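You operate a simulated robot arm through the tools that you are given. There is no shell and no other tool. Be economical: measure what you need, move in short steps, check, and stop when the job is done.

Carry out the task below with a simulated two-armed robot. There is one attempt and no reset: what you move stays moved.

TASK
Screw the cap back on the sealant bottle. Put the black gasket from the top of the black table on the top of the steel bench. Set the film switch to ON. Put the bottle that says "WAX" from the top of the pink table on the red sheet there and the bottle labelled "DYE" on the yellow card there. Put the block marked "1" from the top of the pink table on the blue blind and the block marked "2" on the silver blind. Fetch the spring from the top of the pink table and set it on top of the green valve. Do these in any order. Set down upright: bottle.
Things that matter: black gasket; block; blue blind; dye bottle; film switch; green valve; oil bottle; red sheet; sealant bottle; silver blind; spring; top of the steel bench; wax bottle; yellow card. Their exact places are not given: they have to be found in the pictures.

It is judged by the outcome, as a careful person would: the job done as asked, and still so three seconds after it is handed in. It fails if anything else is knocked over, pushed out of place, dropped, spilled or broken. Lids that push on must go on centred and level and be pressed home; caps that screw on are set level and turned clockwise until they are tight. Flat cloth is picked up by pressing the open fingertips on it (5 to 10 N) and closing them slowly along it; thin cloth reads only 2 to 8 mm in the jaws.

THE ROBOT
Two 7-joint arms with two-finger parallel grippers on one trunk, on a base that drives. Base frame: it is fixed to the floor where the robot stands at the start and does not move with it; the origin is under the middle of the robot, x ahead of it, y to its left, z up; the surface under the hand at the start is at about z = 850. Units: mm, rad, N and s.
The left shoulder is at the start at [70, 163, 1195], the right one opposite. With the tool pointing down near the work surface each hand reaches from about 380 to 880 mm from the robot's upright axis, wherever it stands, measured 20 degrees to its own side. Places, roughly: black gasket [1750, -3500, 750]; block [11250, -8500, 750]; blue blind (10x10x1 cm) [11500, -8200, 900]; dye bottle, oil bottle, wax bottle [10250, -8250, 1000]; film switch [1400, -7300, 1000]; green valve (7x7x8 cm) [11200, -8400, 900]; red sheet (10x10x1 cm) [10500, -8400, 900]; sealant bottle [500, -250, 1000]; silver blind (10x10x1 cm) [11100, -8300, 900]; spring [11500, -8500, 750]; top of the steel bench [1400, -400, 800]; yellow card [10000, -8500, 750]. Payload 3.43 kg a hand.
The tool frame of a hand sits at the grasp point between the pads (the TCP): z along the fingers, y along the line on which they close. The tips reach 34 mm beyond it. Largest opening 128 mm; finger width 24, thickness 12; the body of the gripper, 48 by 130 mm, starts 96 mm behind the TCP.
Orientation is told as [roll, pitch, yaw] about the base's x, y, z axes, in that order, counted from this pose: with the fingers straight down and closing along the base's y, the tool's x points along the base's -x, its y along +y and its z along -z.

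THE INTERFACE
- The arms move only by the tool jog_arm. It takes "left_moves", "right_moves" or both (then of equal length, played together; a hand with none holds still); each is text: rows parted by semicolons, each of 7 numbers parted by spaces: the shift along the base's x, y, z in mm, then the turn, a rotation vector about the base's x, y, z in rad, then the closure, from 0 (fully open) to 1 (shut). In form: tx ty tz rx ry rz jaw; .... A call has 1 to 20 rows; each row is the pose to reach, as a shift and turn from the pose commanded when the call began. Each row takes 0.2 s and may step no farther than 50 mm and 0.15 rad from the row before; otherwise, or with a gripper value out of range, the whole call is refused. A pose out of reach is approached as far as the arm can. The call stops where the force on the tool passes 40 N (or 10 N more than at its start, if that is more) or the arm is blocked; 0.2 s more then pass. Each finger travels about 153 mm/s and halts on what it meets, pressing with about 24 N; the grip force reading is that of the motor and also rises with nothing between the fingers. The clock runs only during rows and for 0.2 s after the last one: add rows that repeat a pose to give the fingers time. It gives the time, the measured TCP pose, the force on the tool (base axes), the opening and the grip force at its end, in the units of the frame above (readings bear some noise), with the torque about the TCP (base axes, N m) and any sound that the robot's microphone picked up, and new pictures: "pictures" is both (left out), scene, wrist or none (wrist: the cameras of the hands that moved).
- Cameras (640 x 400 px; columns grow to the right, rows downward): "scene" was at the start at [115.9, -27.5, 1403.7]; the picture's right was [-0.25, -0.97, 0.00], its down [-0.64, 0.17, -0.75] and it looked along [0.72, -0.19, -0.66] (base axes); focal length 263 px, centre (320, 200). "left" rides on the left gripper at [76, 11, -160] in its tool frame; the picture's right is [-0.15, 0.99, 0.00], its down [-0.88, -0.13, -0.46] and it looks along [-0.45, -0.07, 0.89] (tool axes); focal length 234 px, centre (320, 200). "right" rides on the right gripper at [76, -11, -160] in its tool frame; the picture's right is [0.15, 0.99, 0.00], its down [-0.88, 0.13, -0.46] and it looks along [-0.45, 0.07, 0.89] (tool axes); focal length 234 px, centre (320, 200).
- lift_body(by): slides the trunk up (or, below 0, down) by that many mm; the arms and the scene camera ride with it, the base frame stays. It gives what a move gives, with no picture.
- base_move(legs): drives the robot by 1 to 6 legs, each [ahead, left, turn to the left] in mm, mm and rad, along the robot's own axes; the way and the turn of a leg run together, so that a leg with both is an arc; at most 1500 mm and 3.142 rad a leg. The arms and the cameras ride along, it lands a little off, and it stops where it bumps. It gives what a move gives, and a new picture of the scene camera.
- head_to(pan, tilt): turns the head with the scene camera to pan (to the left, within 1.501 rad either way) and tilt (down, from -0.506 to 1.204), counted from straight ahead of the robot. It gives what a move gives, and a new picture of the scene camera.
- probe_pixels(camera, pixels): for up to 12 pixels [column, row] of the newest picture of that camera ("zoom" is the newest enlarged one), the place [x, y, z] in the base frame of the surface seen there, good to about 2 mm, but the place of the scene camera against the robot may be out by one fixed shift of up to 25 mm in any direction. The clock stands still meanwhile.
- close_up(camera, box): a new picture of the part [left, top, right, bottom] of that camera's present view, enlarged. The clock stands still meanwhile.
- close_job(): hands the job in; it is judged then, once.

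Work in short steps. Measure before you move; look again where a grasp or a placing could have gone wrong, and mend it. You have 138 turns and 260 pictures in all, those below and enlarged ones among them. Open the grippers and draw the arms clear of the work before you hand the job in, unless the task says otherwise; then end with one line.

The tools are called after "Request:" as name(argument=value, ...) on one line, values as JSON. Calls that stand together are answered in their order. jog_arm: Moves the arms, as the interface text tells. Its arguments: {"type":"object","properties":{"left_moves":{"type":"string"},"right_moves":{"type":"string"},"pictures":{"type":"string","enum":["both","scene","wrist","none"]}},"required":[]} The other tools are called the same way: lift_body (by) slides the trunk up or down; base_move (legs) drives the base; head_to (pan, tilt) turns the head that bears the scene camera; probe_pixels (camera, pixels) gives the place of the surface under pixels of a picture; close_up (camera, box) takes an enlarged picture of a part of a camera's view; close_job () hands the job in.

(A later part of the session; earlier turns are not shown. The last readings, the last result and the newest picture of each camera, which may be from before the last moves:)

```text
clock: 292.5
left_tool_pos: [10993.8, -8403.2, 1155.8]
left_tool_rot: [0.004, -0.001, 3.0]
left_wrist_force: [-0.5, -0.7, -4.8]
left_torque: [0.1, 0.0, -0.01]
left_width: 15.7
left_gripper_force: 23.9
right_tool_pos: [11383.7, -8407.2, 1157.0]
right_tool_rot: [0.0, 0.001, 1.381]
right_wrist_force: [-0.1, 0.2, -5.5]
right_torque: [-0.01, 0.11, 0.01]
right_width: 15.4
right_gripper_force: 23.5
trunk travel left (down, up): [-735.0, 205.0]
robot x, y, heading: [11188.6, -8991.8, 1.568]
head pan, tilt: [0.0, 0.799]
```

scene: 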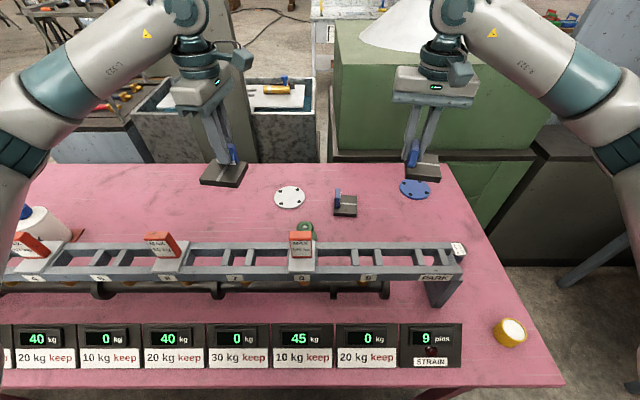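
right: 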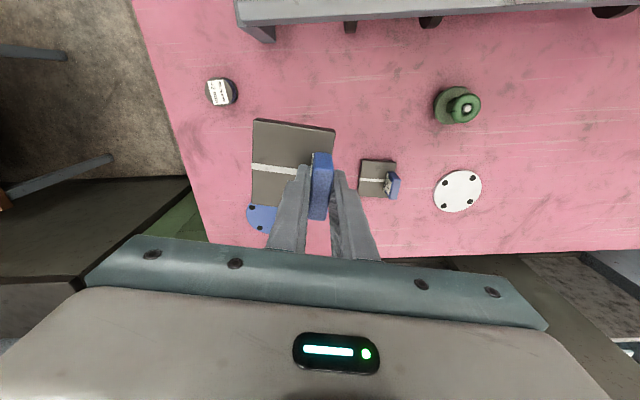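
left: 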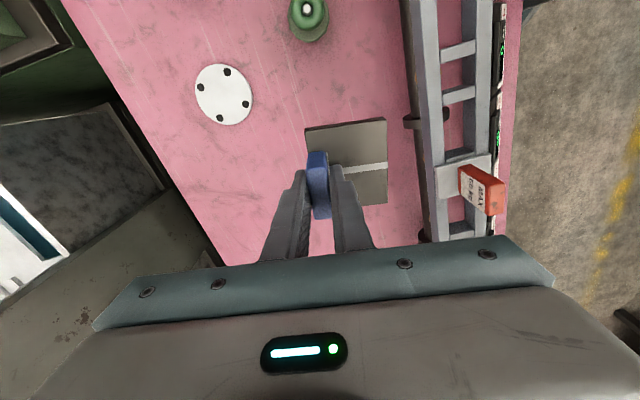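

Both blocks hang level. To place block 1 on the blue blind with the left hand I slide right about 380. I check for obstacles on the right first.

Request:
probe_pixels(camera="scene", pixels=[[620, 240], [590, 265], [630, 350], [560, 170], [600, 130], [540, 390]])

Request:
head_to(pan=-0.7, tilt=0.6)

```text
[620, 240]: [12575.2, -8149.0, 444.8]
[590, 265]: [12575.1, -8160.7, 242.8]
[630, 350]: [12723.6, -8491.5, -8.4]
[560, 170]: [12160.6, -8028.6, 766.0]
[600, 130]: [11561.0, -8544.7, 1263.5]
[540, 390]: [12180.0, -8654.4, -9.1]
```

```text
clock: 293.6
left_tool_pos: [10992.8, -8402.6, 1155.8]
left_tool_rot: [0.002, 0.0, 3.001]
left_wrist_force: [-0.2, 0.7, -6.4]
left_torque: [0.11, -0.05, -0.02]
left_width: 15.8
left_gripper_force: 23.9
right_tool_pos: [11384.3, -8405.9, 1158.2]
right_tool_rot: [0.001, -0.001, 1.378]
right_wrist_force: [0.3, -0.7, -4.5]
right_torque: [0.01, 0.11, 0.05]
right_width: 15.8
right_gripper_force: 23.7
trunk travel left (down, up): [-735.0, 205.0]
robot x, y, heading: [11189.4, -8992.3, 1.567]
head pan, tilt: [-0.7, 0.6]
```

scene: 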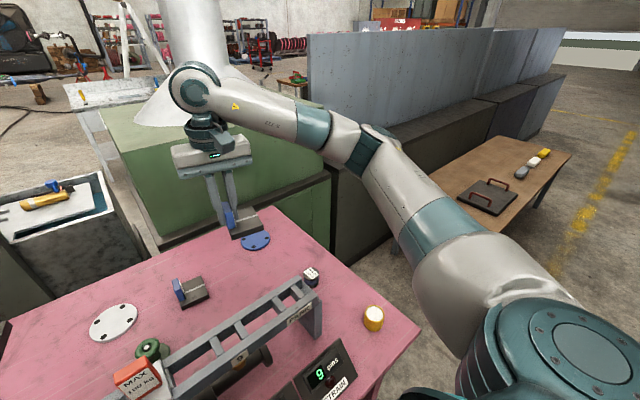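

The table's front-right leg could block the base when sliding right. I look down to locate it.

Request:
head_to(pan=-0.5, tilt=1.15)

```text
clock: 294.5
left_tool_pos: [10993.2, -8402.6, 1156.0]
left_tool_rot: [0.003, -0.002, 3.003]
left_wrist_force: [-0.3, -0.9, -4.6]
left_torque: [0.13, -0.03, -0.01]
left_width: 15.9
left_gripper_force: 24.1
right_tool_pos: [11383.4, -8407.3, 1157.5]
right_tool_rot: [0.0, -0.002, 1.377]
right_wrist_force: [0.8, 0.0, -5.7]
right_torque: [0.0, 0.08, 0.0]
right_width: 16.1
right_gripper_force: 24.1
trunk travel left (down, up): [-735.0, 205.0]
robot x, y, heading: [11190.4, -8988.1, 1.567]
head pan, tilt: [-0.499, 1.15]
```

scene: 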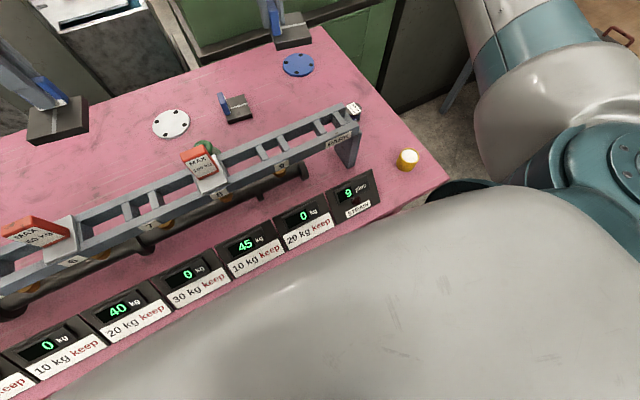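

Request:
probe_pixels(camera="scene", pixels=[[446, 178], [445, 182], [298, 65], [312, 28], [172, 123], [405, 205]])

```text
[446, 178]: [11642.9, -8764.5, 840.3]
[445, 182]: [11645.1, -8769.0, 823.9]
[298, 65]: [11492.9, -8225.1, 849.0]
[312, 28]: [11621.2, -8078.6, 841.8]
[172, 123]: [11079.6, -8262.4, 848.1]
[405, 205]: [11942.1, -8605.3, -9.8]
```

The table corner is at (11657,-8757). I back off 35 so the base clears the leg, then slide right 460.

Request:
base_move(legs=[[-35, 0, 0], [0, -460, 0]])

Request:
head_to(pan=0.2, tilt=0.8)

```text
clock: 297.8
left_tool_pos: [11460.6, -8440.0, 1156.8]
left_tool_rot: [0.002, 0.001, 2.987]
left_wrist_force: [-0.1, 0.0, -4.6]
left_torque: [0.11, -0.03, -0.04]
left_width: 16.1
left_gripper_force: 24.1
right_tool_pos: [11851.2, -8449.7, 1158.0]
right_tool_rot: [0.001, -0.001, 1.363]
right_wrist_force: [-0.5, 1.4, -5.4]
right_torque: [0.03, 0.08, -0.02]
right_width: 15.8
right_gripper_force: 24.0
trunk travel left (down, up): [-735.0, 205.0]
robot x, y, heading: [11649.8, -9030.9, 1.549]
head pan, tilt: [-0.499, 1.15]
```

scene: 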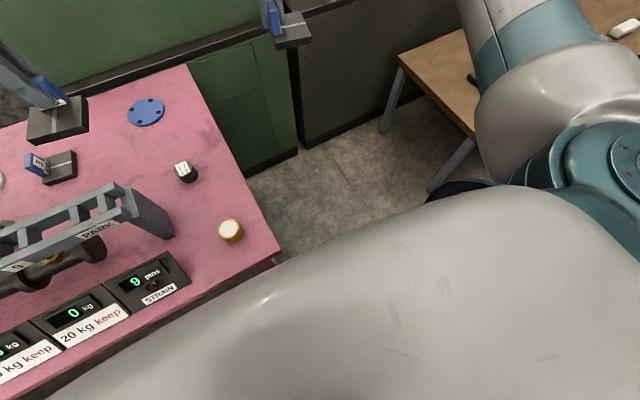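

```text
clock: 298.8
left_tool_pos: [11461.7, -8439.9, 1156.4]
left_tool_rot: [0.0, -0.002, 2.983]
left_wrist_force: [1.0, 0.6, -5.4]
left_torque: [0.1, -0.01, 0.01]
left_width: 15.6
left_gripper_force: 23.8
right_tool_pos: [11851.4, -8450.8, 1159.0]
right_tool_rot: [0.0, -0.002, 1.362]
right_wrist_force: [0.2, -0.7, -5.8]
right_torque: [0.03, 0.1, 0.0]
right_width: 15.6
right_gripper_force: 23.7
trunk travel left (down, up): [-735.0, 205.0]
robot x, y, heading: [11645.2, -9031.1, 1.551]
head pan, tilt: [0.201, 0.799]
```

scene: 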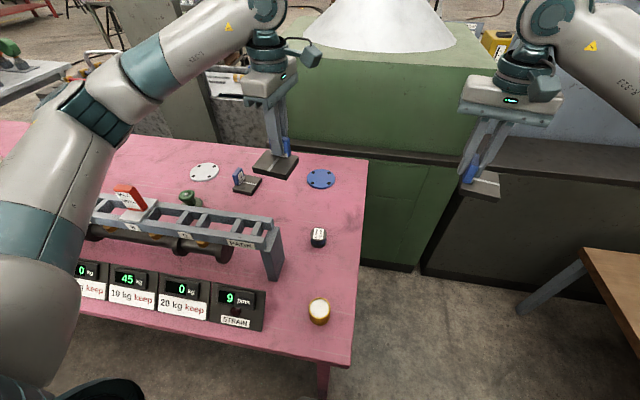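

I rotate the left hand by -2.8 rad while moving over the blue blind: TCP target (11514,-8239), so the block's base is centred.

Request:
jog_arm(left_moves="2 10 0 0 0 -0.14 1;5 20 0 0 0 -0.28 1;8 30 0 0 0 -0.42 1;10 40 0 0 0 -0.56 1;13 50 0 0 0 -0.7 1;16 60 0 0 0 -0.84 1;18 70 0 0 0 -0.98 1;21 80 0 0 0 -1.12 1;24 90 0 0 0 -1.26 1;26 100 0 0 0 -1.4 1;29 110 0 0 0 -1.54 1;32 120 0 0 0 -1.68 1;34 130 0 0 0 -1.82 1;37 140 0 0 0 -1.96 1;40 150 0 0 0 -2.1 1;42 160 0 0 0 -2.24 1;45 170 0 0 0 -2.38 1;48 180 0 0 0 -2.52 1;50 190 0 0 0 -2.66 1;53 201 0 0 0 -2.8 1")

```text
clock: 303.0
left_tool_pos: [11465.5, -8385.2, 1124.4]
left_tool_rot: [0.168, -0.057, 0.57]
left_wrist_force: [-0.3, 1.0, -6.7]
left_torque: [-0.13, -0.04, -0.02]
left_width: 15.4
left_gripper_force: 24.2
left hand out of reach, approached as far as the arm can: row 15, 16, 17, 18, 19, 20
right_tool_pos: [11854.2, -8447.5, 1156.1]
right_tool_rot: [0.001, 0.002, 1.361]
right_wrist_force: [1.2, 0.7, -5.3]
right_torque: [0.0, 0.13, -0.01]
right_width: 15.8
right_gripper_force: 23.9
trunk travel left (down, up): [-735.0, 205.0]
robot x, y, heading: [11645.4, -9033.0, 1.551]
head pan, tilt: [0.201, 0.799]
```

scene: 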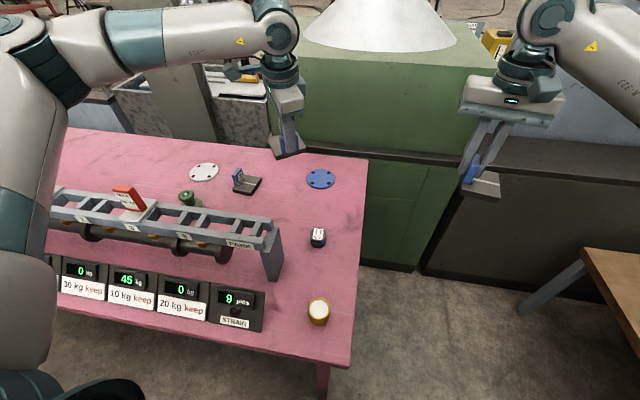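
left: 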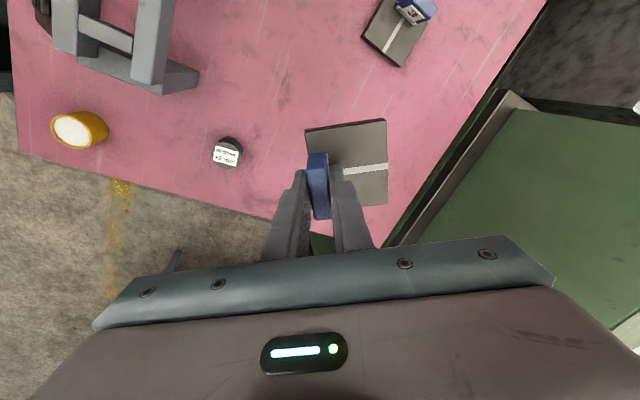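

The wrist reached its limit. I go back to a comfortable yaw of about 1.2, levelled, where the base sits to the -x side of the tag.

Request:
jog_arm(left_moves="5 5 5 -0.026 -0.016 0.105 1;10 10 10 -0.051 -0.032 0.21 1;15 15 15 -0.077 -0.048 0.315 1;20 25 20 -0.102 -0.064 0.42 1;28 40 25 -0.128 -0.08 0.525 1;35 55 30 -0.153 -0.096 0.63 1;35 55 30 -0.153 -0.096 0.63 1")

```text
clock: 304.6
left_tool_pos: [11499.4, -8333.6, 1150.5]
left_tool_rot: [0.003, -0.001, 1.208]
left_wrist_force: [-0.5, -0.3, -5.3]
left_torque: [-0.04, -0.11, 0.01]
left_width: 15.8
left_gripper_force: 24.5
right_tool_pos: [11852.9, -8449.6, 1158.4]
right_tool_rot: [0.0, 0.0, 1.36]
right_wrist_force: [0.4, -0.7, -4.8]
right_torque: [0.02, 0.11, 0.03]
right_width: 15.6
right_gripper_force: 24.3
trunk travel left (down, up): [-735.0, 205.0]
robot x, y, heading: [11643.2, -9030.5, 1.552]
head pan, tilt: [0.201, 0.799]
```

scene: 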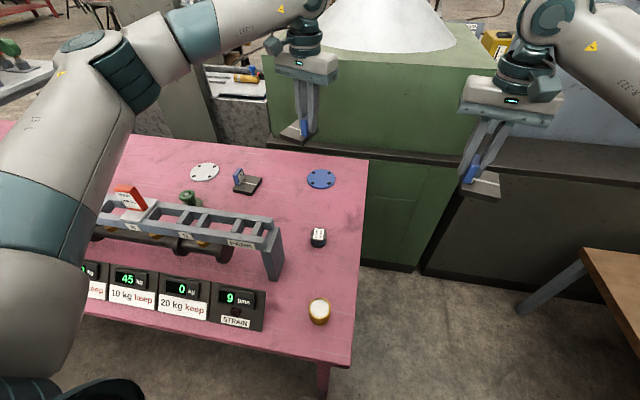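
left: 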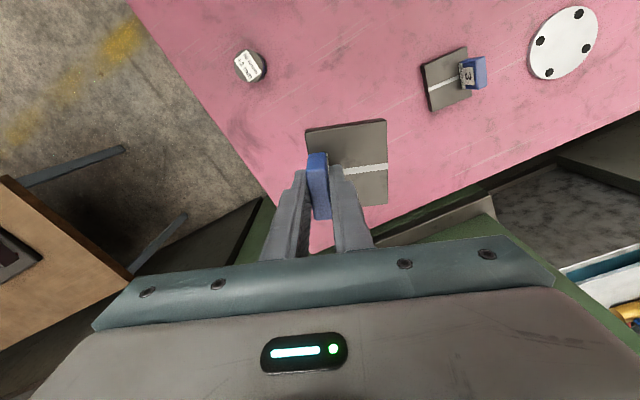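

Level again. I move over the blind (TCP (11533,-8223)) and lower to about 30 mm above it.

Request:
jog_arm(left_moves="10 35 0 0 0 0 1;20 70 0 0 0 0 1;33.5 110.5 0 0 0 0 1;33.5 110.5 -40 0 0 0 1;33.5 110.5 -80 0 0 0 1;33.5 110.5 -120 0 0 0 1;33.5 110.5 -160 0 0 0 1;33.5 110.5 -190 0 0 0 1;33.5 110.5 -205 0 0 0 1;33.5 110.5 -205 0 0 0 1")

```text
clock: 306.8
left_tool_pos: [11534.4, -8223.1, 944.4]
left_tool_rot: [0.002, -0.003, 1.208]
left_wrist_force: [-0.7, -0.8, -5.5]
left_torque: [-0.07, -0.09, 0.01]
left_width: 15.7
left_gripper_force: 23.7
right_tool_pos: [11851.2, -8449.8, 1158.4]
right_tool_rot: [-0.001, -0.002, 1.362]
right_wrist_force: [0.9, 0.3, -5.2]
right_torque: [0.03, 0.11, 0.04]
right_width: 15.9
right_gripper_force: 23.7
trunk travel left (down, up): [-735.0, 205.0]
robot x, y, heading: [11649.0, -9029.5, 1.552]
head pan, tilt: [0.201, 0.799]
```

scene: 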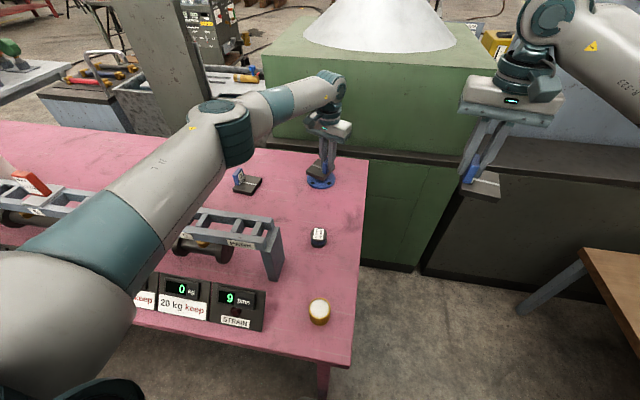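
left: 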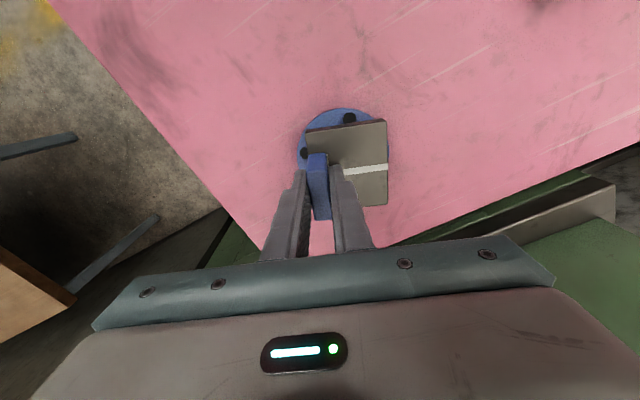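

I verify block against blind by probing the base corners and visible rim of the disc.

Request:
probe_pixels(camera="left", pixels=[[310, 133], [383, 124], [383, 200], [345, 200], [345, 111], [325, 114], [303, 140], [302, 155], [370, 115], [365, 165]])

```text
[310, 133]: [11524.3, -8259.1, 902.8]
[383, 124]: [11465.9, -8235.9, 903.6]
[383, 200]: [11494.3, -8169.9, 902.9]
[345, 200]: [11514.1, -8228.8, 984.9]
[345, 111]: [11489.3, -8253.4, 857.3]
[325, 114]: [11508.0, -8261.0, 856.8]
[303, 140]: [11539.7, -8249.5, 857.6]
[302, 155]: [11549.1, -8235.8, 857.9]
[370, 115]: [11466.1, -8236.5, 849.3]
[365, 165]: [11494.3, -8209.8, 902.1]
```

The block's base centre (11509,-8214) matches the disc. I lower 28 mm, release and rise.

Request:
jog_arm(left_moves="0 0 -10 0 0 0 1;0 0 -18 0 0 0 1;0 0 -24 0 0 0 1;0 0 -26.5 0 0 0 1;0 0 -28 0 0 0 1;0 0 -28 0 0 0 1;0 0 -28 0 0 0 0.85;0 0 -28 0 0 0 0.75;0 0 -28 0 0 0 0.65;0 0 -10 0 0 0 0.65;0 0 20 0 0 0 0.6;0 0 60 0 0 0 0.6;0 0 100 0 0 0 0.6;0 0 140 0 0 0 0.6;0 0 180 0 0 0 0.6")

```text
clock: 310.0
left_tool_pos: [11535.7, -8225.1, 1127.9]
left_tool_rot: [0.002, -0.001, 1.207]
left_wrist_force: [0.2, 0.3, 0.3]
left_torque: [-0.01, 0.03, 0.03]
left_width: 51.2
left_gripper_force: 0.0
right_tool_pos: [11852.2, -8450.9, 1158.0]
right_tool_rot: [0.003, -0.002, 1.361]
right_wrist_force: [0.0, 0.9, -4.3]
right_torque: [0.04, 0.08, 0.03]
right_width: 15.8
right_gripper_force: 23.8
trunk travel left (down, up): [-735.0, 205.0]
robot x, y, heading: [11651.3, -9031.2, 1.556]
head pan, tilt: [0.201, 0.799]
```

scene: 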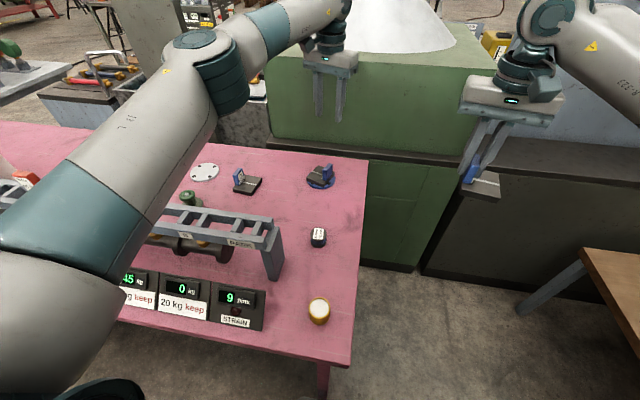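
left: 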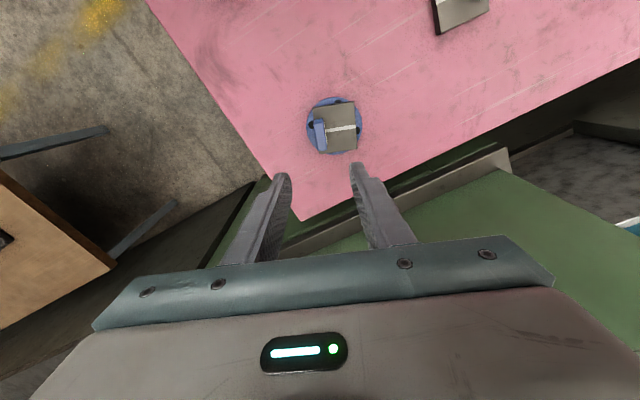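

Block 1 sits on the blue blind. I raise and draw back the left hand, raise block 2, then slide left 740.

Request:
jog_arm(left_moves="-5 -20 30 0 0 0.1 0.3;-15 -50 60 0 0 0.2 0;-30 -90 90 0 0 0.3 0;-40 -130 100 0 0 0.35 0;-50 -170 110 0 0 0.35 0;-60 -210 110 0 0 0.35 0", right_moves="0 0 10 0 0 0 1;0 0 20 0 0 0 1;0 0 30 0 0 0 1;0 0 40 0 0 0 1;0 0 50 0 0 0 1;0 0 60 0 0 0 1", pictures="none")

Request:
base_move(legs=[[0, 740, 0.015]])

```text
refused: row 3 steps farther than a row can; nothing moved
```

```text
clock: 314.1
left_tool_pos: [10767.9, -8218.6, 1126.1]
left_tool_rot: [0.002, -0.002, 1.226]
left_wrist_force: [-0.5, -0.3, -0.6]
left_torque: [-0.03, 0.0, -0.04]
left_width: 51.3
left_gripper_force: 0.0
right_tool_pos: [11090.4, -8438.6, 1159.3]
right_tool_rot: [0.002, -0.003, 1.381]
right_wrist_force: [-0.1, -0.3, -5.6]
right_torque: [0.01, 0.13, -0.01]
right_width: 15.9
right_gripper_force: 24.5
trunk travel left (down, up): [-735.0, 205.0]
robot x, y, heading: [10895.6, -9023.1, 1.575]
head pan, tilt: [0.201, 0.799]
```

scene: 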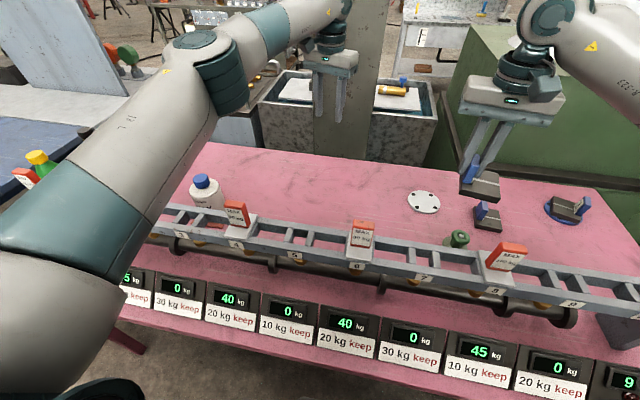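

Nothing was touched (the jog was refused again; I'll check before chaining). Block 2 now goes over the silver blind: TCP (11063,-8246), lowering to about 30 mm above it.

Request:
jog_arm(right_moves="-7 40 0 0 0 0 1;-14 80 0 0 0 0 1;-21 120 0 0 0 0 1;-27 160 0 0 0 0 1;-27.5 193 0 0 0 0 1;-27.5 193 -40 0 0 0 1;-27.5 193 -80 0 0 0 1;-27.5 193 -120 0 0 0 1;-27.5 193 -160 0 0 0 1;-27.5 193 -195 0 0 0 1;-27.5 193 -209 0 0 0 1;-27.5 193 -209 0 0 0 1", left_moves="0 0 30 0 0 0 0.3;0 0 60 0 0 0 0;0 0 90 0 0 0 0;0 0 110 0 0 0 0;0 0 110 0 0 0 0;0 0 110 0 0 0 0;0 0 110 0 0 0 0;0 0 110 0 0 0 0;0 0 110 0 0 0 0;0 0 110 0 0 0 0;0 0 110 0 0 0 0;0 0 110 0 0 0 0")

```text
clock: 316.7
left_tool_pos: [10761.8, -8237.1, 1231.7]
left_tool_rot: [0.003, -0.001, 1.225]
left_wrist_force: [0.1, -0.4, 0.3]
left_torque: [0.01, 0.01, 0.02]
left_width: 128.3
left_gripper_force: 0.0
left hand out of reach, approached as far as the arm can: row 1, 2, 3, 4, 5, 6, 7, 8, 9, 10, 11, 12
right_tool_pos: [11062.6, -8245.7, 949.3]
right_tool_rot: [-0.002, -0.002, 1.382]
right_wrist_force: [0.2, -0.2, -5.0]
right_torque: [0.01, 0.11, 0.03]
right_width: 15.7
right_gripper_force: 24.0
trunk travel left (down, up): [-735.0, 205.0]
robot x, y, heading: [10898.6, -9023.5, 1.571]
head pan, tilt: [0.201, 0.799]
```

scene: 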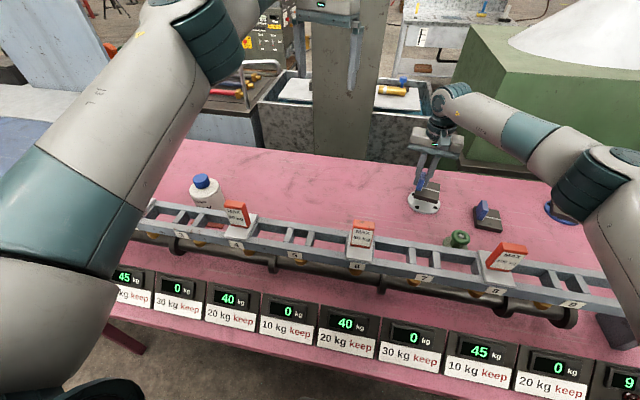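
right: 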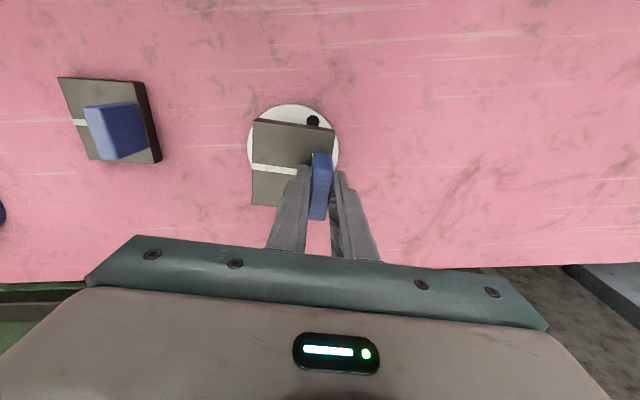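
left: 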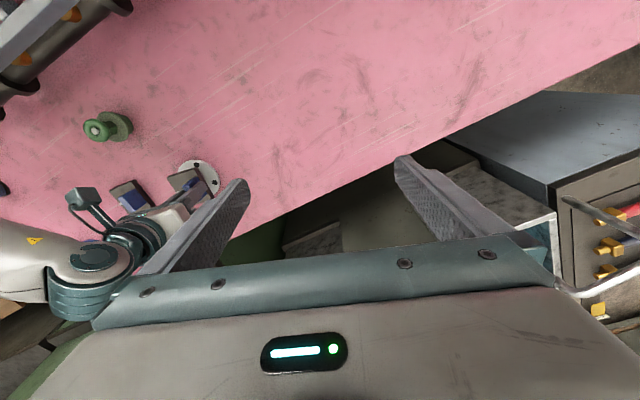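

I check block 2's base corners against the silver disc rim.

Request:
probe_pixels(camera="right", pixels=[[256, 124], [330, 133], [256, 200], [290, 106], [265, 112], [335, 140], [325, 118], [250, 135], [337, 160], [249, 160]])

```text
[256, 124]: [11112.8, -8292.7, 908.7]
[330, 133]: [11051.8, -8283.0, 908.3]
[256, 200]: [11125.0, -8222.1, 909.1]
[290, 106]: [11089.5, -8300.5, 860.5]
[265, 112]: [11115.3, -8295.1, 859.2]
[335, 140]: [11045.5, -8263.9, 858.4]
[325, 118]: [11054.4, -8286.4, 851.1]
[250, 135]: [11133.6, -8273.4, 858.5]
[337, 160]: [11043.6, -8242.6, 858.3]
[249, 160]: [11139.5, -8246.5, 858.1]
```

It is within 3 mm. I shift +3 in x, lower 33 mm, release and rise.

Request:
jog_arm(right_moves="3 0 -10 0 0 0 1;3 0 -20 0 0 0 1;3 0 -28 0 0 0 1;3 0 -31.5 0 0 0 1;3 0 -33 0 0 0 1;3 0 -33 0 0 0 1;3 0 -33 0 0 0 0.85;3 0 -33 0 0 0 0.75;3 0 -33 0 0 0 0.65;3 0 -15 0 0 0 0.65;3 0 20 0 0 0 0.6;3 0 60 0 0 0 0.6;3 0 100 0 0 0 0.6;3 0 140 0 0 0 0.6;3 0 180 0 0 0 0.6")

```text
clock: 319.9
left_tool_pos: [10760.0, -8240.7, 1234.3]
left_tool_rot: [0.005, -0.004, 1.227]
left_wrist_force: [-0.2, 0.2, 0.9]
left_torque: [0.0, -0.02, 0.01]
left_width: 128.0
left_gripper_force: 0.1
right_tool_pos: [11063.0, -8245.4, 1130.4]
right_tool_rot: [-0.002, -0.003, 1.383]
right_wrist_force: [0.1, 1.0, -0.2]
right_torque: [0.01, -0.02, -0.01]
right_width: 51.5
right_gripper_force: 0.1
trunk travel left (down, up): [-735.0, 205.0]
robot x, y, heading: [10893.7, -9026.1, 1.571]
head pan, tilt: [0.201, 0.799]
```

scene: 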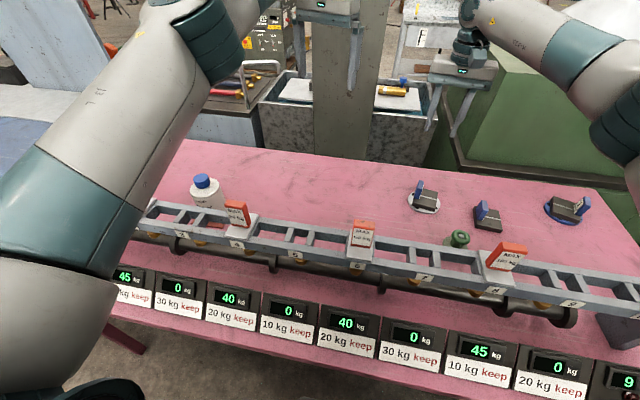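
right: 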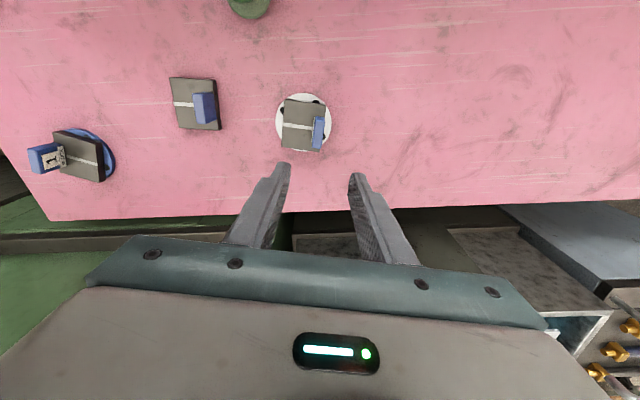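

Both blocks are placed. I retract the left hand back and to the left, and bring the right hand back slightly.

Request:
jog_arm(left_moves="-15 -42 3 0 0 0.04 0;-30 -84 6 0 0 0.08 0;-45 -126 9 0 0 0.12 0;-60 -168 12 0 0 0.16 0;-75 -210 15 0 0 0.2 0;-90 -252 18 0 0 0.24 0;-105 -294 20 0 0 0.28 0;-120 -336 20 0 0 0.34 0", right_moves="0 0 10 0 0 0.02 0.5;0 -10 30 0 0 0.05 0.4;0 -30 60 0 0 0.08 0.3;0 -60 80 0 0 0.11 0.2;0 -95 90 0 0 0.14 0.1;0 -130 90 0 0 0.17 0;0 -165 90 0 0 0.19 0;0 -200 90 0 0 0.19 0", pictures="none")

```text
clock: 321.7
left_tool_pos: [10636.0, -8581.1, 1254.5]
left_tool_rot: [0.006, -0.005, 1.569]
left_wrist_force: [0.6, 0.0, -0.7]
left_torque: [0.02, 0.02, 0.01]
left_width: 128.1
left_gripper_force: 0.0
right_tool_pos: [11063.0, -8450.9, 1219.8]
right_tool_rot: [0.001, -0.005, 1.569]
right_wrist_force: [1.2, -0.2, 0.3]
right_torque: [0.04, 0.0, -0.01]
right_width: 128.0
right_gripper_force: 0.1
trunk travel left (down, up): [-735.0, 205.0]
robot x, y, heading: [10897.5, -9022.6, 1.574]
head pan, tilt: [0.201, 0.799]
```

The arms are clear. I slide right 330 to x≈11230.

Request:
base_move(legs=[[0, -330, 0]])

Request:
jog_arm(right_moves="40 -5 0 0 0 0 0;80 -10 0 0 0 0 0;120 -15 -20 0 0 0 0;150 -20 -40 0 0 0 0;160 -23 -80 0 0 0 0;160 -23 -120 0 0 0 0;160 -23 -120 0 0 0 0")

```text
clock: 323.9
left_tool_pos: [10959.9, -8579.5, 1252.5]
left_tool_rot: [0.002, -0.005, 1.575]
left_wrist_force: [-1.1, 0.0, 0.5]
left_torque: [-0.01, 0.0, 0.0]
left_width: 127.7
left_gripper_force: 0.1
right_tool_pos: [11386.1, -8445.6, 1217.6]
right_tool_rot: [0.0, 0.0, 1.577]
right_wrist_force: [-0.2, 0.0, 0.1]
right_torque: [0.02, 0.01, -0.01]
right_width: 128.2
right_gripper_force: 0.0
trunk travel left (down, up): [-735.0, 205.0]
robot x, y, heading: [11223.9, -9027.7, 1.577]
head pan, tilt: [0.201, 0.799]
```

scene: 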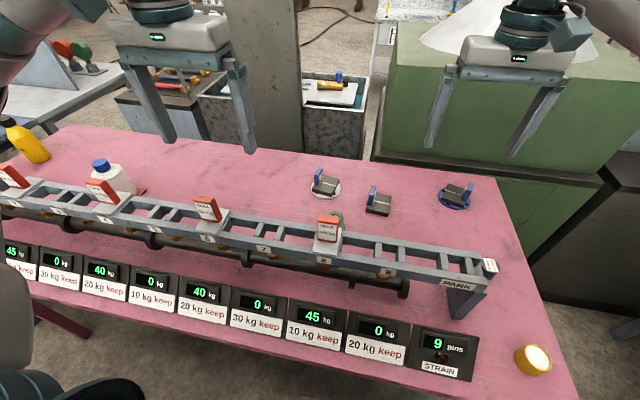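

```text
clock: 325.5
left_tool_pos: [10960.6, -8578.3, 1254.1]
left_tool_rot: [0.001, -0.004, 1.574]
left_wrist_force: [-0.8, -0.2, -0.2]
left_torque: [0.01, -0.02, 0.01]
left_width: 127.8
left_gripper_force: 0.0
right_tool_pos: [11547.0, -8473.0, 1098.6]
right_tool_rot: [-0.001, -0.003, 1.576]
right_wrist_force: [-0.1, 0.3, -0.6]
right_torque: [0.04, -0.02, -0.01]
right_width: 127.9
right_gripper_force: 0.1
trunk travel left (down, up): [-735.0, 205.0]
robot x, y, heading: [11224.3, -9024.5, 1.578]
head pan, tilt: [0.201, 0.799]
```

scene: 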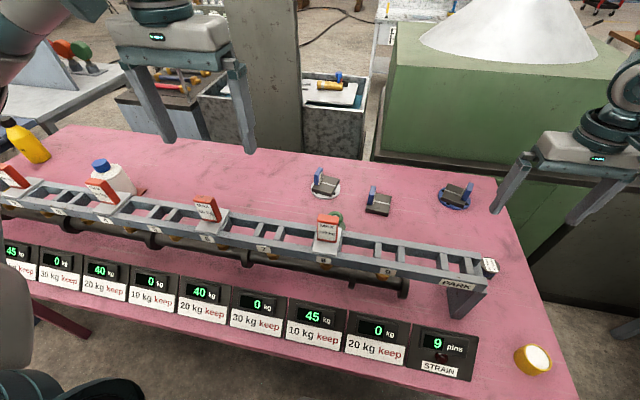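
right: 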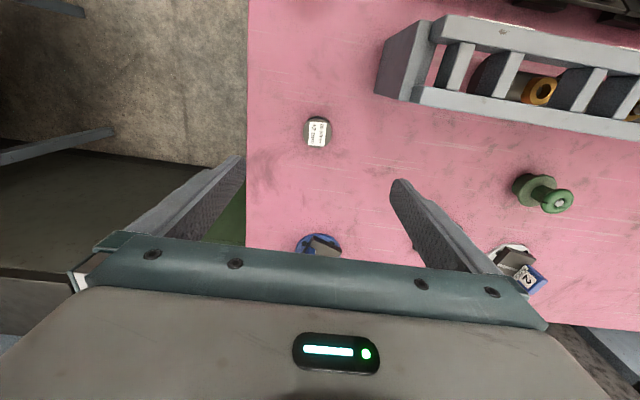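

I probe the spring and the rail's end, to make sure the hand's camera clears the rail.

Request:
probe_pixels(camera="right", pixels=[[318, 133], [304, 131], [331, 133], [318, 118], [318, 147], [380, 90], [420, 25], [412, 95], [425, 100], [445, 22], [555, 200], [540, 180]])

Request:
close_up(camera="right", box=[280, 100, 360, 160])

Request:
close_up(camera="scene", box=[440, 240, 540, 303])

```text
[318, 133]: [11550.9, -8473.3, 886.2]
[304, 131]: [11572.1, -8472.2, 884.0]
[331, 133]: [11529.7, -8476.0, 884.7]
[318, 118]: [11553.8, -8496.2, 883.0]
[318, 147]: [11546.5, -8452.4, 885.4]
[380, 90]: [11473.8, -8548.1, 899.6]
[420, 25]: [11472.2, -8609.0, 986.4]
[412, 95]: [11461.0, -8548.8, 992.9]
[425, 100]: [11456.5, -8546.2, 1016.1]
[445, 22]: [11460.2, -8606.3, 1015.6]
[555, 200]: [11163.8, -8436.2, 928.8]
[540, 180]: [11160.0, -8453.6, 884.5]
```

```text
6.67 times, centred on (320, 130) of right
```

zoom: 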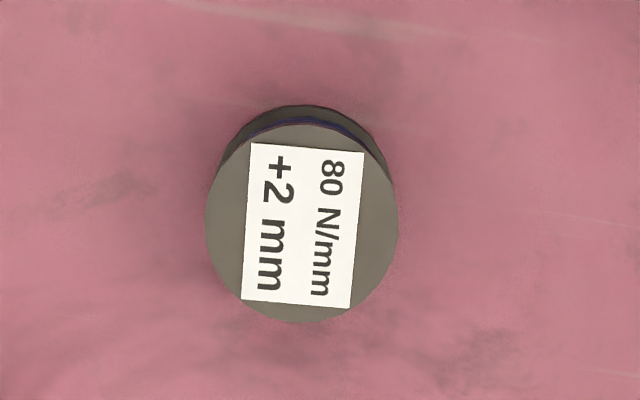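

```text
6.35 times, centred on (490, 272) of scene
```

zoom: 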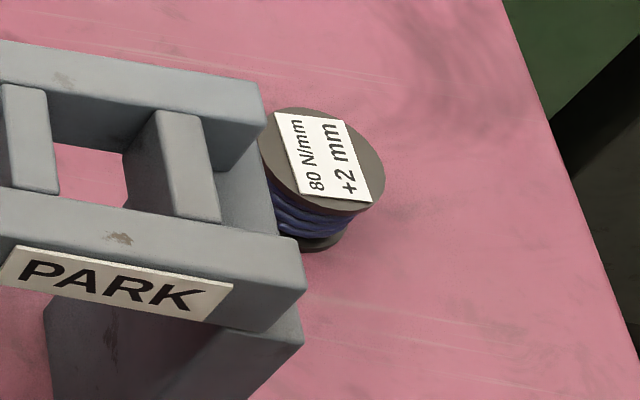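

The spring is at (11551,-8474), with its top at 886, clear of the rail end (x 11474). I lower to TCP z≈890 and grip.

Request:
jog_arm(right_moves="4 -1 -40 0 0 0 0;4 -1 -80 0 0 0 0;4 -1 -120 0 0 0 0;4 -1 -160 0 0 0 0;4 -1 -190 0 0 0 0;4 -1 -208 0 0 0 0;4 -1 -208 0 0 0 0.25;4 -1 -208 0 0 0 0.45;4 -1 -208 0 0 0 0.58;4 -1 -208 0 0 0 0.68;4 -1 -208 0 0 0 0.8;4 -1 -208 0 0 0 0.9;4 -1 -208 0 0 0 0.9", pictures="wrist")

```text
clock: 328.3
left_tool_pos: [10960.5, -8578.4, 1254.0]
left_tool_rot: [0.004, -0.004, 1.574]
left_wrist_force: [0.2, -1.3, 0.0]
left_torque: [0.04, -0.02, -0.02]
left_width: 127.9
left_gripper_force: 0.1
right_tool_pos: [11549.6, -8472.1, 889.5]
right_tool_rot: [0.002, -0.001, 1.579]
right_wrist_force: [-0.6, -0.4, 0.1]
right_torque: [0.02, 0.01, 0.02]
right_width: 44.9
right_gripper_force: 24.1
trunk travel left (down, up): [-735.0, 205.0]
robot x, y, heading: [11226.1, -9023.7, 1.575]
head pan, tilt: [0.201, 0.799]
```

right: 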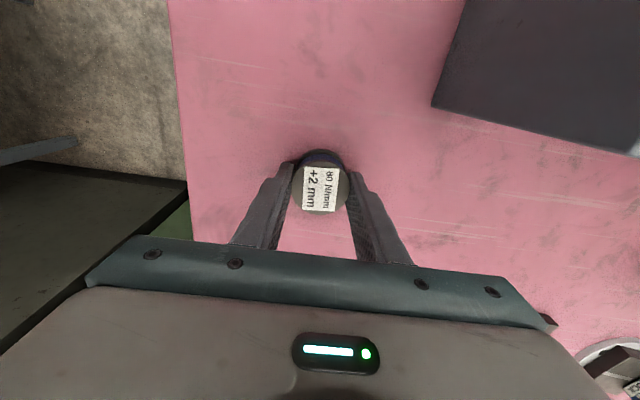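

Gripped (44.9 mm). I lift 200 mm and carry it over the valve (11149,-8434), moving the left hand aside.

Request:
jog_arm(right_moves="0 0 15 0 0 0 0.9;0 0 50 0 0 0 0.9;0 0 95 0 0 0 0.9;0 0 140 0 0 0 0.9;0 0 180 0 0 0 0.9;-40 5 200 0 0 0 0.9;-85 10 200 0 0 0 0.9;-130 15 200 0 0 0 0.9;-175 20 200 0 0 0 0.9;-220 25 200 0 0 0 0.9;-265 30 200 0 0 0 0.9;-310 35 200 0 0 0 0.9;-355 38 200 0 0 0 0.9;-385 38 200 0 0 0 0.9;-400 38 200 0 0 0 0.9;-400 38 200 0 0 0 0.9", left_moves="-15 0 0 0 0 0 0;-30 0 0 0 0 0 0;-45 0 0 0 0 0 0;-60 0 0 0 0 0 0;-75 0 0 0 0 0 0;-90 0 0 0 0 0 0;-105 0 0 0 0 0 0;-120 0 0 0 0 0 0;-120 0 0 0 0 0 0;-120 0 0 0 0 0 0;-120 0 0 0 0 0 0;-120 0 0 0 0 0 0;-120 0 0 0 0 0 0;-120 0 0 0 0 0 0;-120 0 0 0 0 0 0;-120 0 0 0 0 0 0")

```text
clock: 331.7
left_tool_pos: [10840.3, -8575.9, 1256.6]
left_tool_rot: [0.003, -0.004, 1.575]
left_wrist_force: [-0.5, -0.2, -0.4]
left_torque: [0.01, -0.03, 0.01]
left_width: 128.1
left_gripper_force: 0.1
right_tool_pos: [11149.2, -8434.1, 1090.7]
right_tool_rot: [0.001, -0.002, 1.576]
right_wrist_force: [0.4, 0.1, -0.9]
right_torque: [0.0, -0.02, -0.02]
right_width: 44.8
right_gripper_force: 23.9
trunk travel left (down, up): [-735.0, 205.0]
robot x, y, heading: [11225.2, -9020.1, 1.58]
head pan, tilt: [0.201, 0.799]
```

scene: 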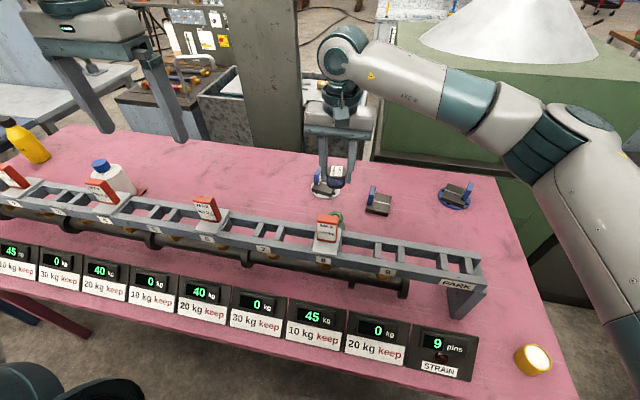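
right: 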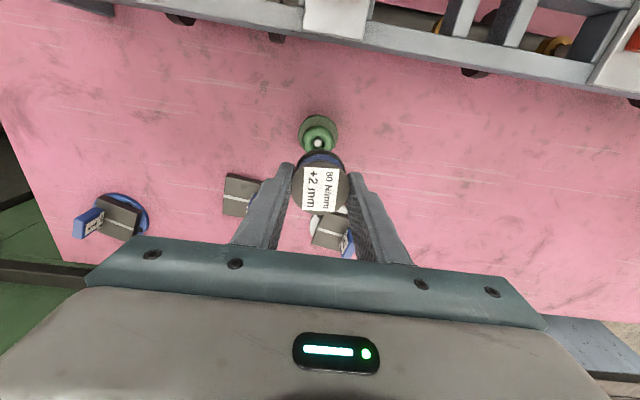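
left: 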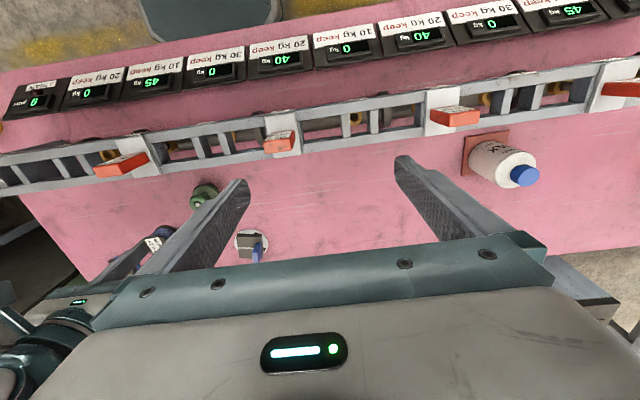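

The handwheel is seen at (318,133). I probe its rim and nut to get its exact centre and height.

Request:
close_up(camera="right", box=[278, 100, 358, 150])

Request:
probe_pixels(camera="zoom", pixels=[[320, 350], [180, 290], [460, 290], [320, 230], [320, 300], [230, 240], [410, 240], [310, 140], [180, 200], [460, 200]])

Request:
probe_pixels(camera="right", pixels=[[320, 187], [294, 185], [347, 185], [320, 165], [320, 212]])

```text
8.00 times, centred on (318, 125) of right
```

zoom: 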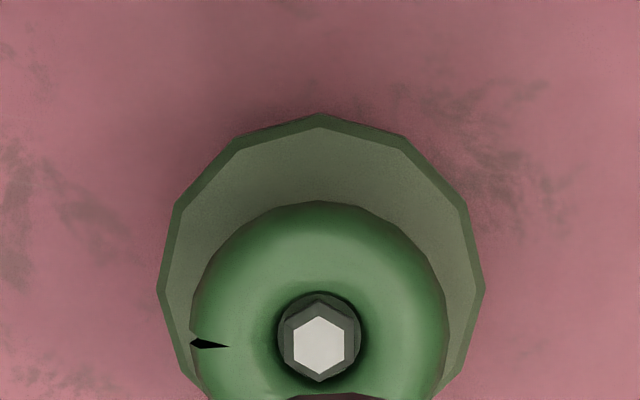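

```text
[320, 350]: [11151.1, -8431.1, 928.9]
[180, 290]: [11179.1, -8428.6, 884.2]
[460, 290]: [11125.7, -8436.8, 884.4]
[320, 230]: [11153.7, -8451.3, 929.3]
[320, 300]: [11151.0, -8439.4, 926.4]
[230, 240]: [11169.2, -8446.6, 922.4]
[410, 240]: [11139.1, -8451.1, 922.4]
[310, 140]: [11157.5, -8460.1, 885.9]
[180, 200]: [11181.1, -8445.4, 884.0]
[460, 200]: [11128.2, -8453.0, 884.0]
```

```text
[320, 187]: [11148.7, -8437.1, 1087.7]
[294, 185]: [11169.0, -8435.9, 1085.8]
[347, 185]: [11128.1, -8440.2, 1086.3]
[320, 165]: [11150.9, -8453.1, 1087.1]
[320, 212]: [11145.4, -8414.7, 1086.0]
```

The wheel centre is (11151.5,-8432) with its top at 929. The spring bottom is at about 1051. I shift +2.5,+2 and lower to just above.

Request:
jog_arm(right_moves="2.5 2 -30 0 0 0 0.9;2.5 2 -60 0 0 0 0.9;2.5 2 -90 0 0 0 0.9;2.5 2 -105 0 0 0 0.9;2.5 2 -113 0 0 0 0.9;2.5 2 -113 0 0 0 0.9")

Request:
close_up(camera="left", box=[100, 150, 300, 275])

```text
clock: 333.1
left_tool_pos: [10840.2, -8576.5, 1255.4]
left_tool_rot: [0.004, -0.002, 1.575]
left_wrist_force: [0.6, -0.2, -0.2]
left_torque: [0.01, 0.0, 0.01]
left_width: 127.9
left_gripper_force: 0.1
right_tool_pos: [11152.4, -8432.1, 977.3]
right_tool_rot: [0.0, -0.002, 1.578]
right_wrist_force: [-0.6, -0.8, -1.4]
right_torque: [0.0, 0.02, 0.01]
right_width: 44.8
right_gripper_force: 23.5
trunk travel left (down, up): [-735.0, 205.0]
robot x, y, heading: [11223.1, -9019.9, 1.579]
head pan, tilt: [0.201, 0.799]
```

scene: 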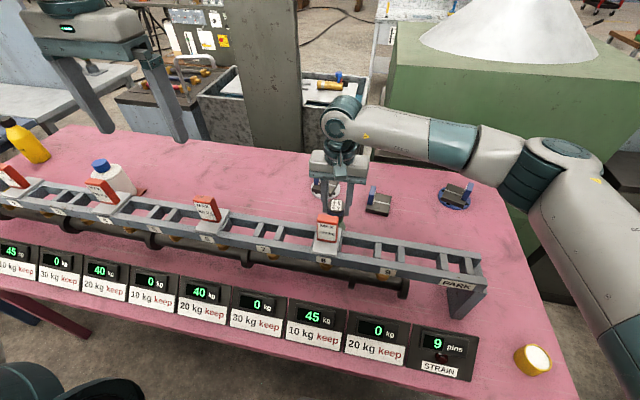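
right: 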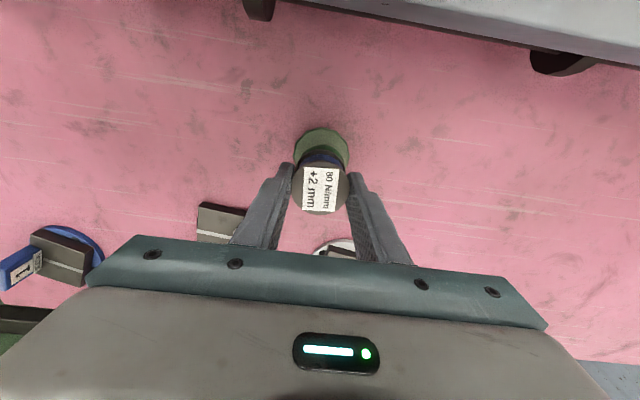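

```text
3.20 times, centred on (200, 212) of left
```

zoom: 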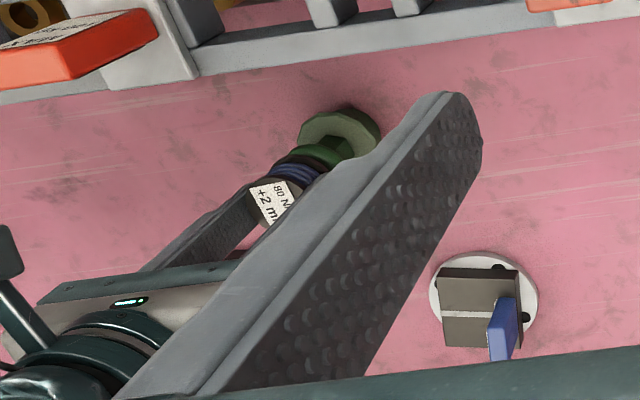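

It is about 8.6 mm above the wheel and centred. I lower in small steps to contact.

Request:
jog_arm(right_moves="-0.5 0 -3 0 0 0 0.9;-0.5 0 -5.5 0 0 0 0.9;-0.5 0 -7 0 0 0 0.9;-0.5 0 -8 0 0 0 0.9;-0.5 0 -8.7 0 0 0 0.9", pictures="none")

```text
clock: 334.3
left_tool_pos: [10839.9, -8575.7, 1255.4]
left_tool_rot: [0.005, -0.003, 1.573]
left_wrist_force: [0.2, 0.1, 0.5]
left_torque: [0.03, -0.01, -0.03]
left_width: 128.0
left_gripper_force: 0.0
right_tool_pos: [11154.7, -8431.0, 967.8]
right_tool_rot: [-0.001, -0.002, 1.579]
right_wrist_force: [0.1, -1.1, 0.5]
right_torque: [-0.04, -0.06, 0.0]
right_width: 44.9
right_gripper_force: 23.4
trunk travel left (down, up): [-735.0, 205.0]
robot x, y, heading: [11225.5, -9028.1, 1.577]
head pan, tilt: [0.201, 0.799]
```

Request:
jog_arm(right_moves="-1 0 -0.5 0 0 0 0.9;-1 0 -0.8 0 0 0 0.9", pictures="none")

Request:
close_up(camera="right", box=[264, 110, 376, 180])

Request:
close_up(camera="left", box=[170, 170, 250, 220])

```text
clock: 334.9
left_tool_pos: [10839.8, -8575.6, 1255.4]
left_tool_rot: [0.001, -0.003, 1.576]
left_wrist_force: [-0.4, -0.2, -0.5]
left_torque: [0.04, 0.01, -0.01]
left_width: 128.0
left_gripper_force: 0.0
right_tool_pos: [11153.1, -8430.2, 968.5]
right_tool_rot: [0.001, -0.004, 1.576]
right_wrist_force: [1.9, 1.7, 5.4]
right_torque: [0.06, -0.12, 0.01]
right_width: 45.0
right_gripper_force: 24.0
trunk travel left (down, up): [-735.0, 205.0]
robot x, y, heading: [11221.5, -9022.9, 1.58]
head pan, tilt: [0.201, 0.799]
```

```text
5.71 times, centred on (320, 145) of right
```

zoom: 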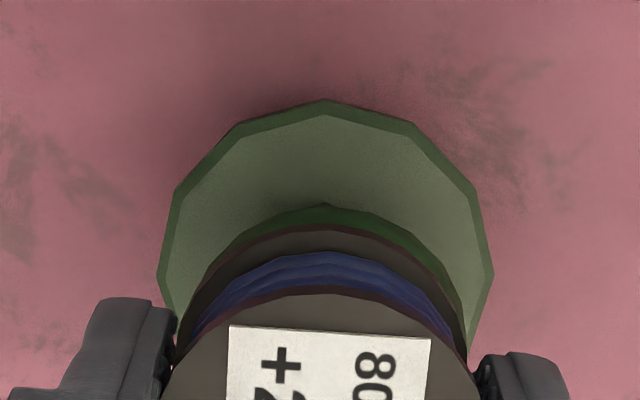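

```text
8.00 times, centred on (210, 195) of left
```

zoom: 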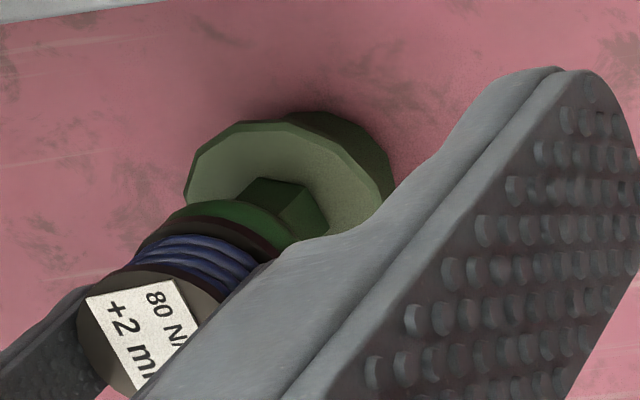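

The spring rests on the wheel (5 N), centred. I open gently and rise.

Request:
jog_arm(right_moves="0 0 0.3 0 0 0 0.62;0 0 0.3 0 0 0 0.58;0 0 0.3 0 0 0 0.5;0 0 0.3 0 0 0 0.35;0 0 0.3 0 0 0 0.2;0 0 15 0 0 0 0.2;0 0 50 0 0 0 0.2;0 0 90 0 0 0 0.2;0 0 135 0 0 0 0.2;0 0 180 0 0 0 0.2;0 0 220 0 0 0 0.2")

Request:
close_up(camera="right", box=[220, 60, 420, 185])

```text
clock: 337.3
left_tool_pos: [10839.8, -8577.1, 1255.9]
left_tool_rot: [0.001, -0.003, 1.575]
left_wrist_force: [1.0, 0.8, 0.2]
left_torque: [0.04, 0.0, -0.03]
left_width: 128.0
left_gripper_force: 0.0
right_tool_pos: [11150.8, -8433.2, 1184.8]
right_tool_rot: [0.001, 0.0, 1.579]
right_wrist_force: [0.0, 0.4, -0.9]
right_torque: [0.01, -0.02, 0.01]
right_width: 102.5
right_gripper_force: 0.1
trunk travel left (down, up): [-735.0, 205.0]
robot x, y, heading: [11225.8, -9020.6, 1.574]
head pan, tilt: [0.201, 0.799]
```

scene: 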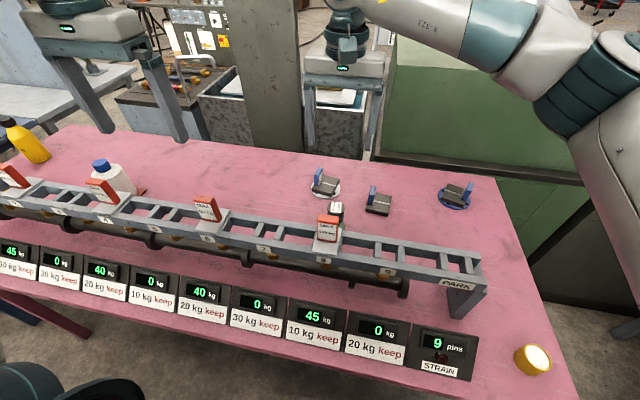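
right: 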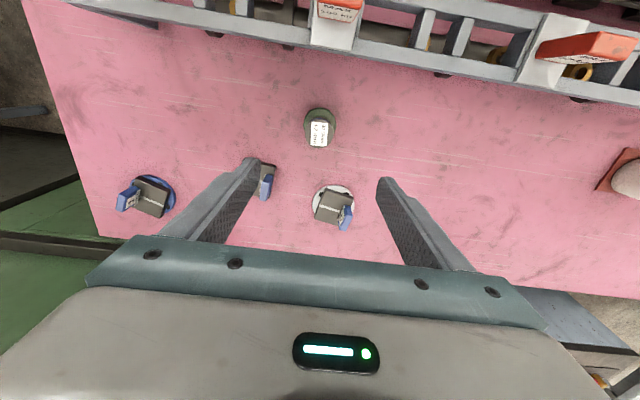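

```text
3.20 times, centred on (320, 122) of right
```

zoom: 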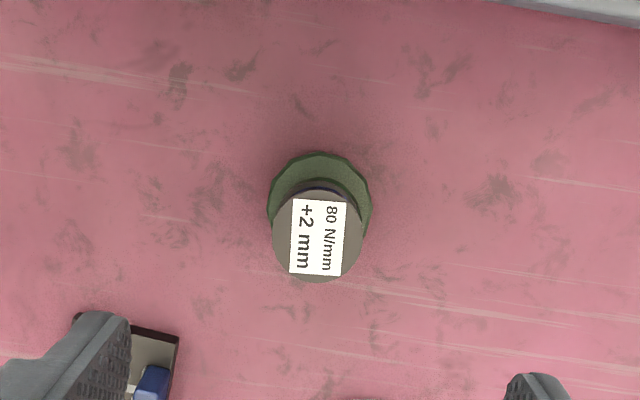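

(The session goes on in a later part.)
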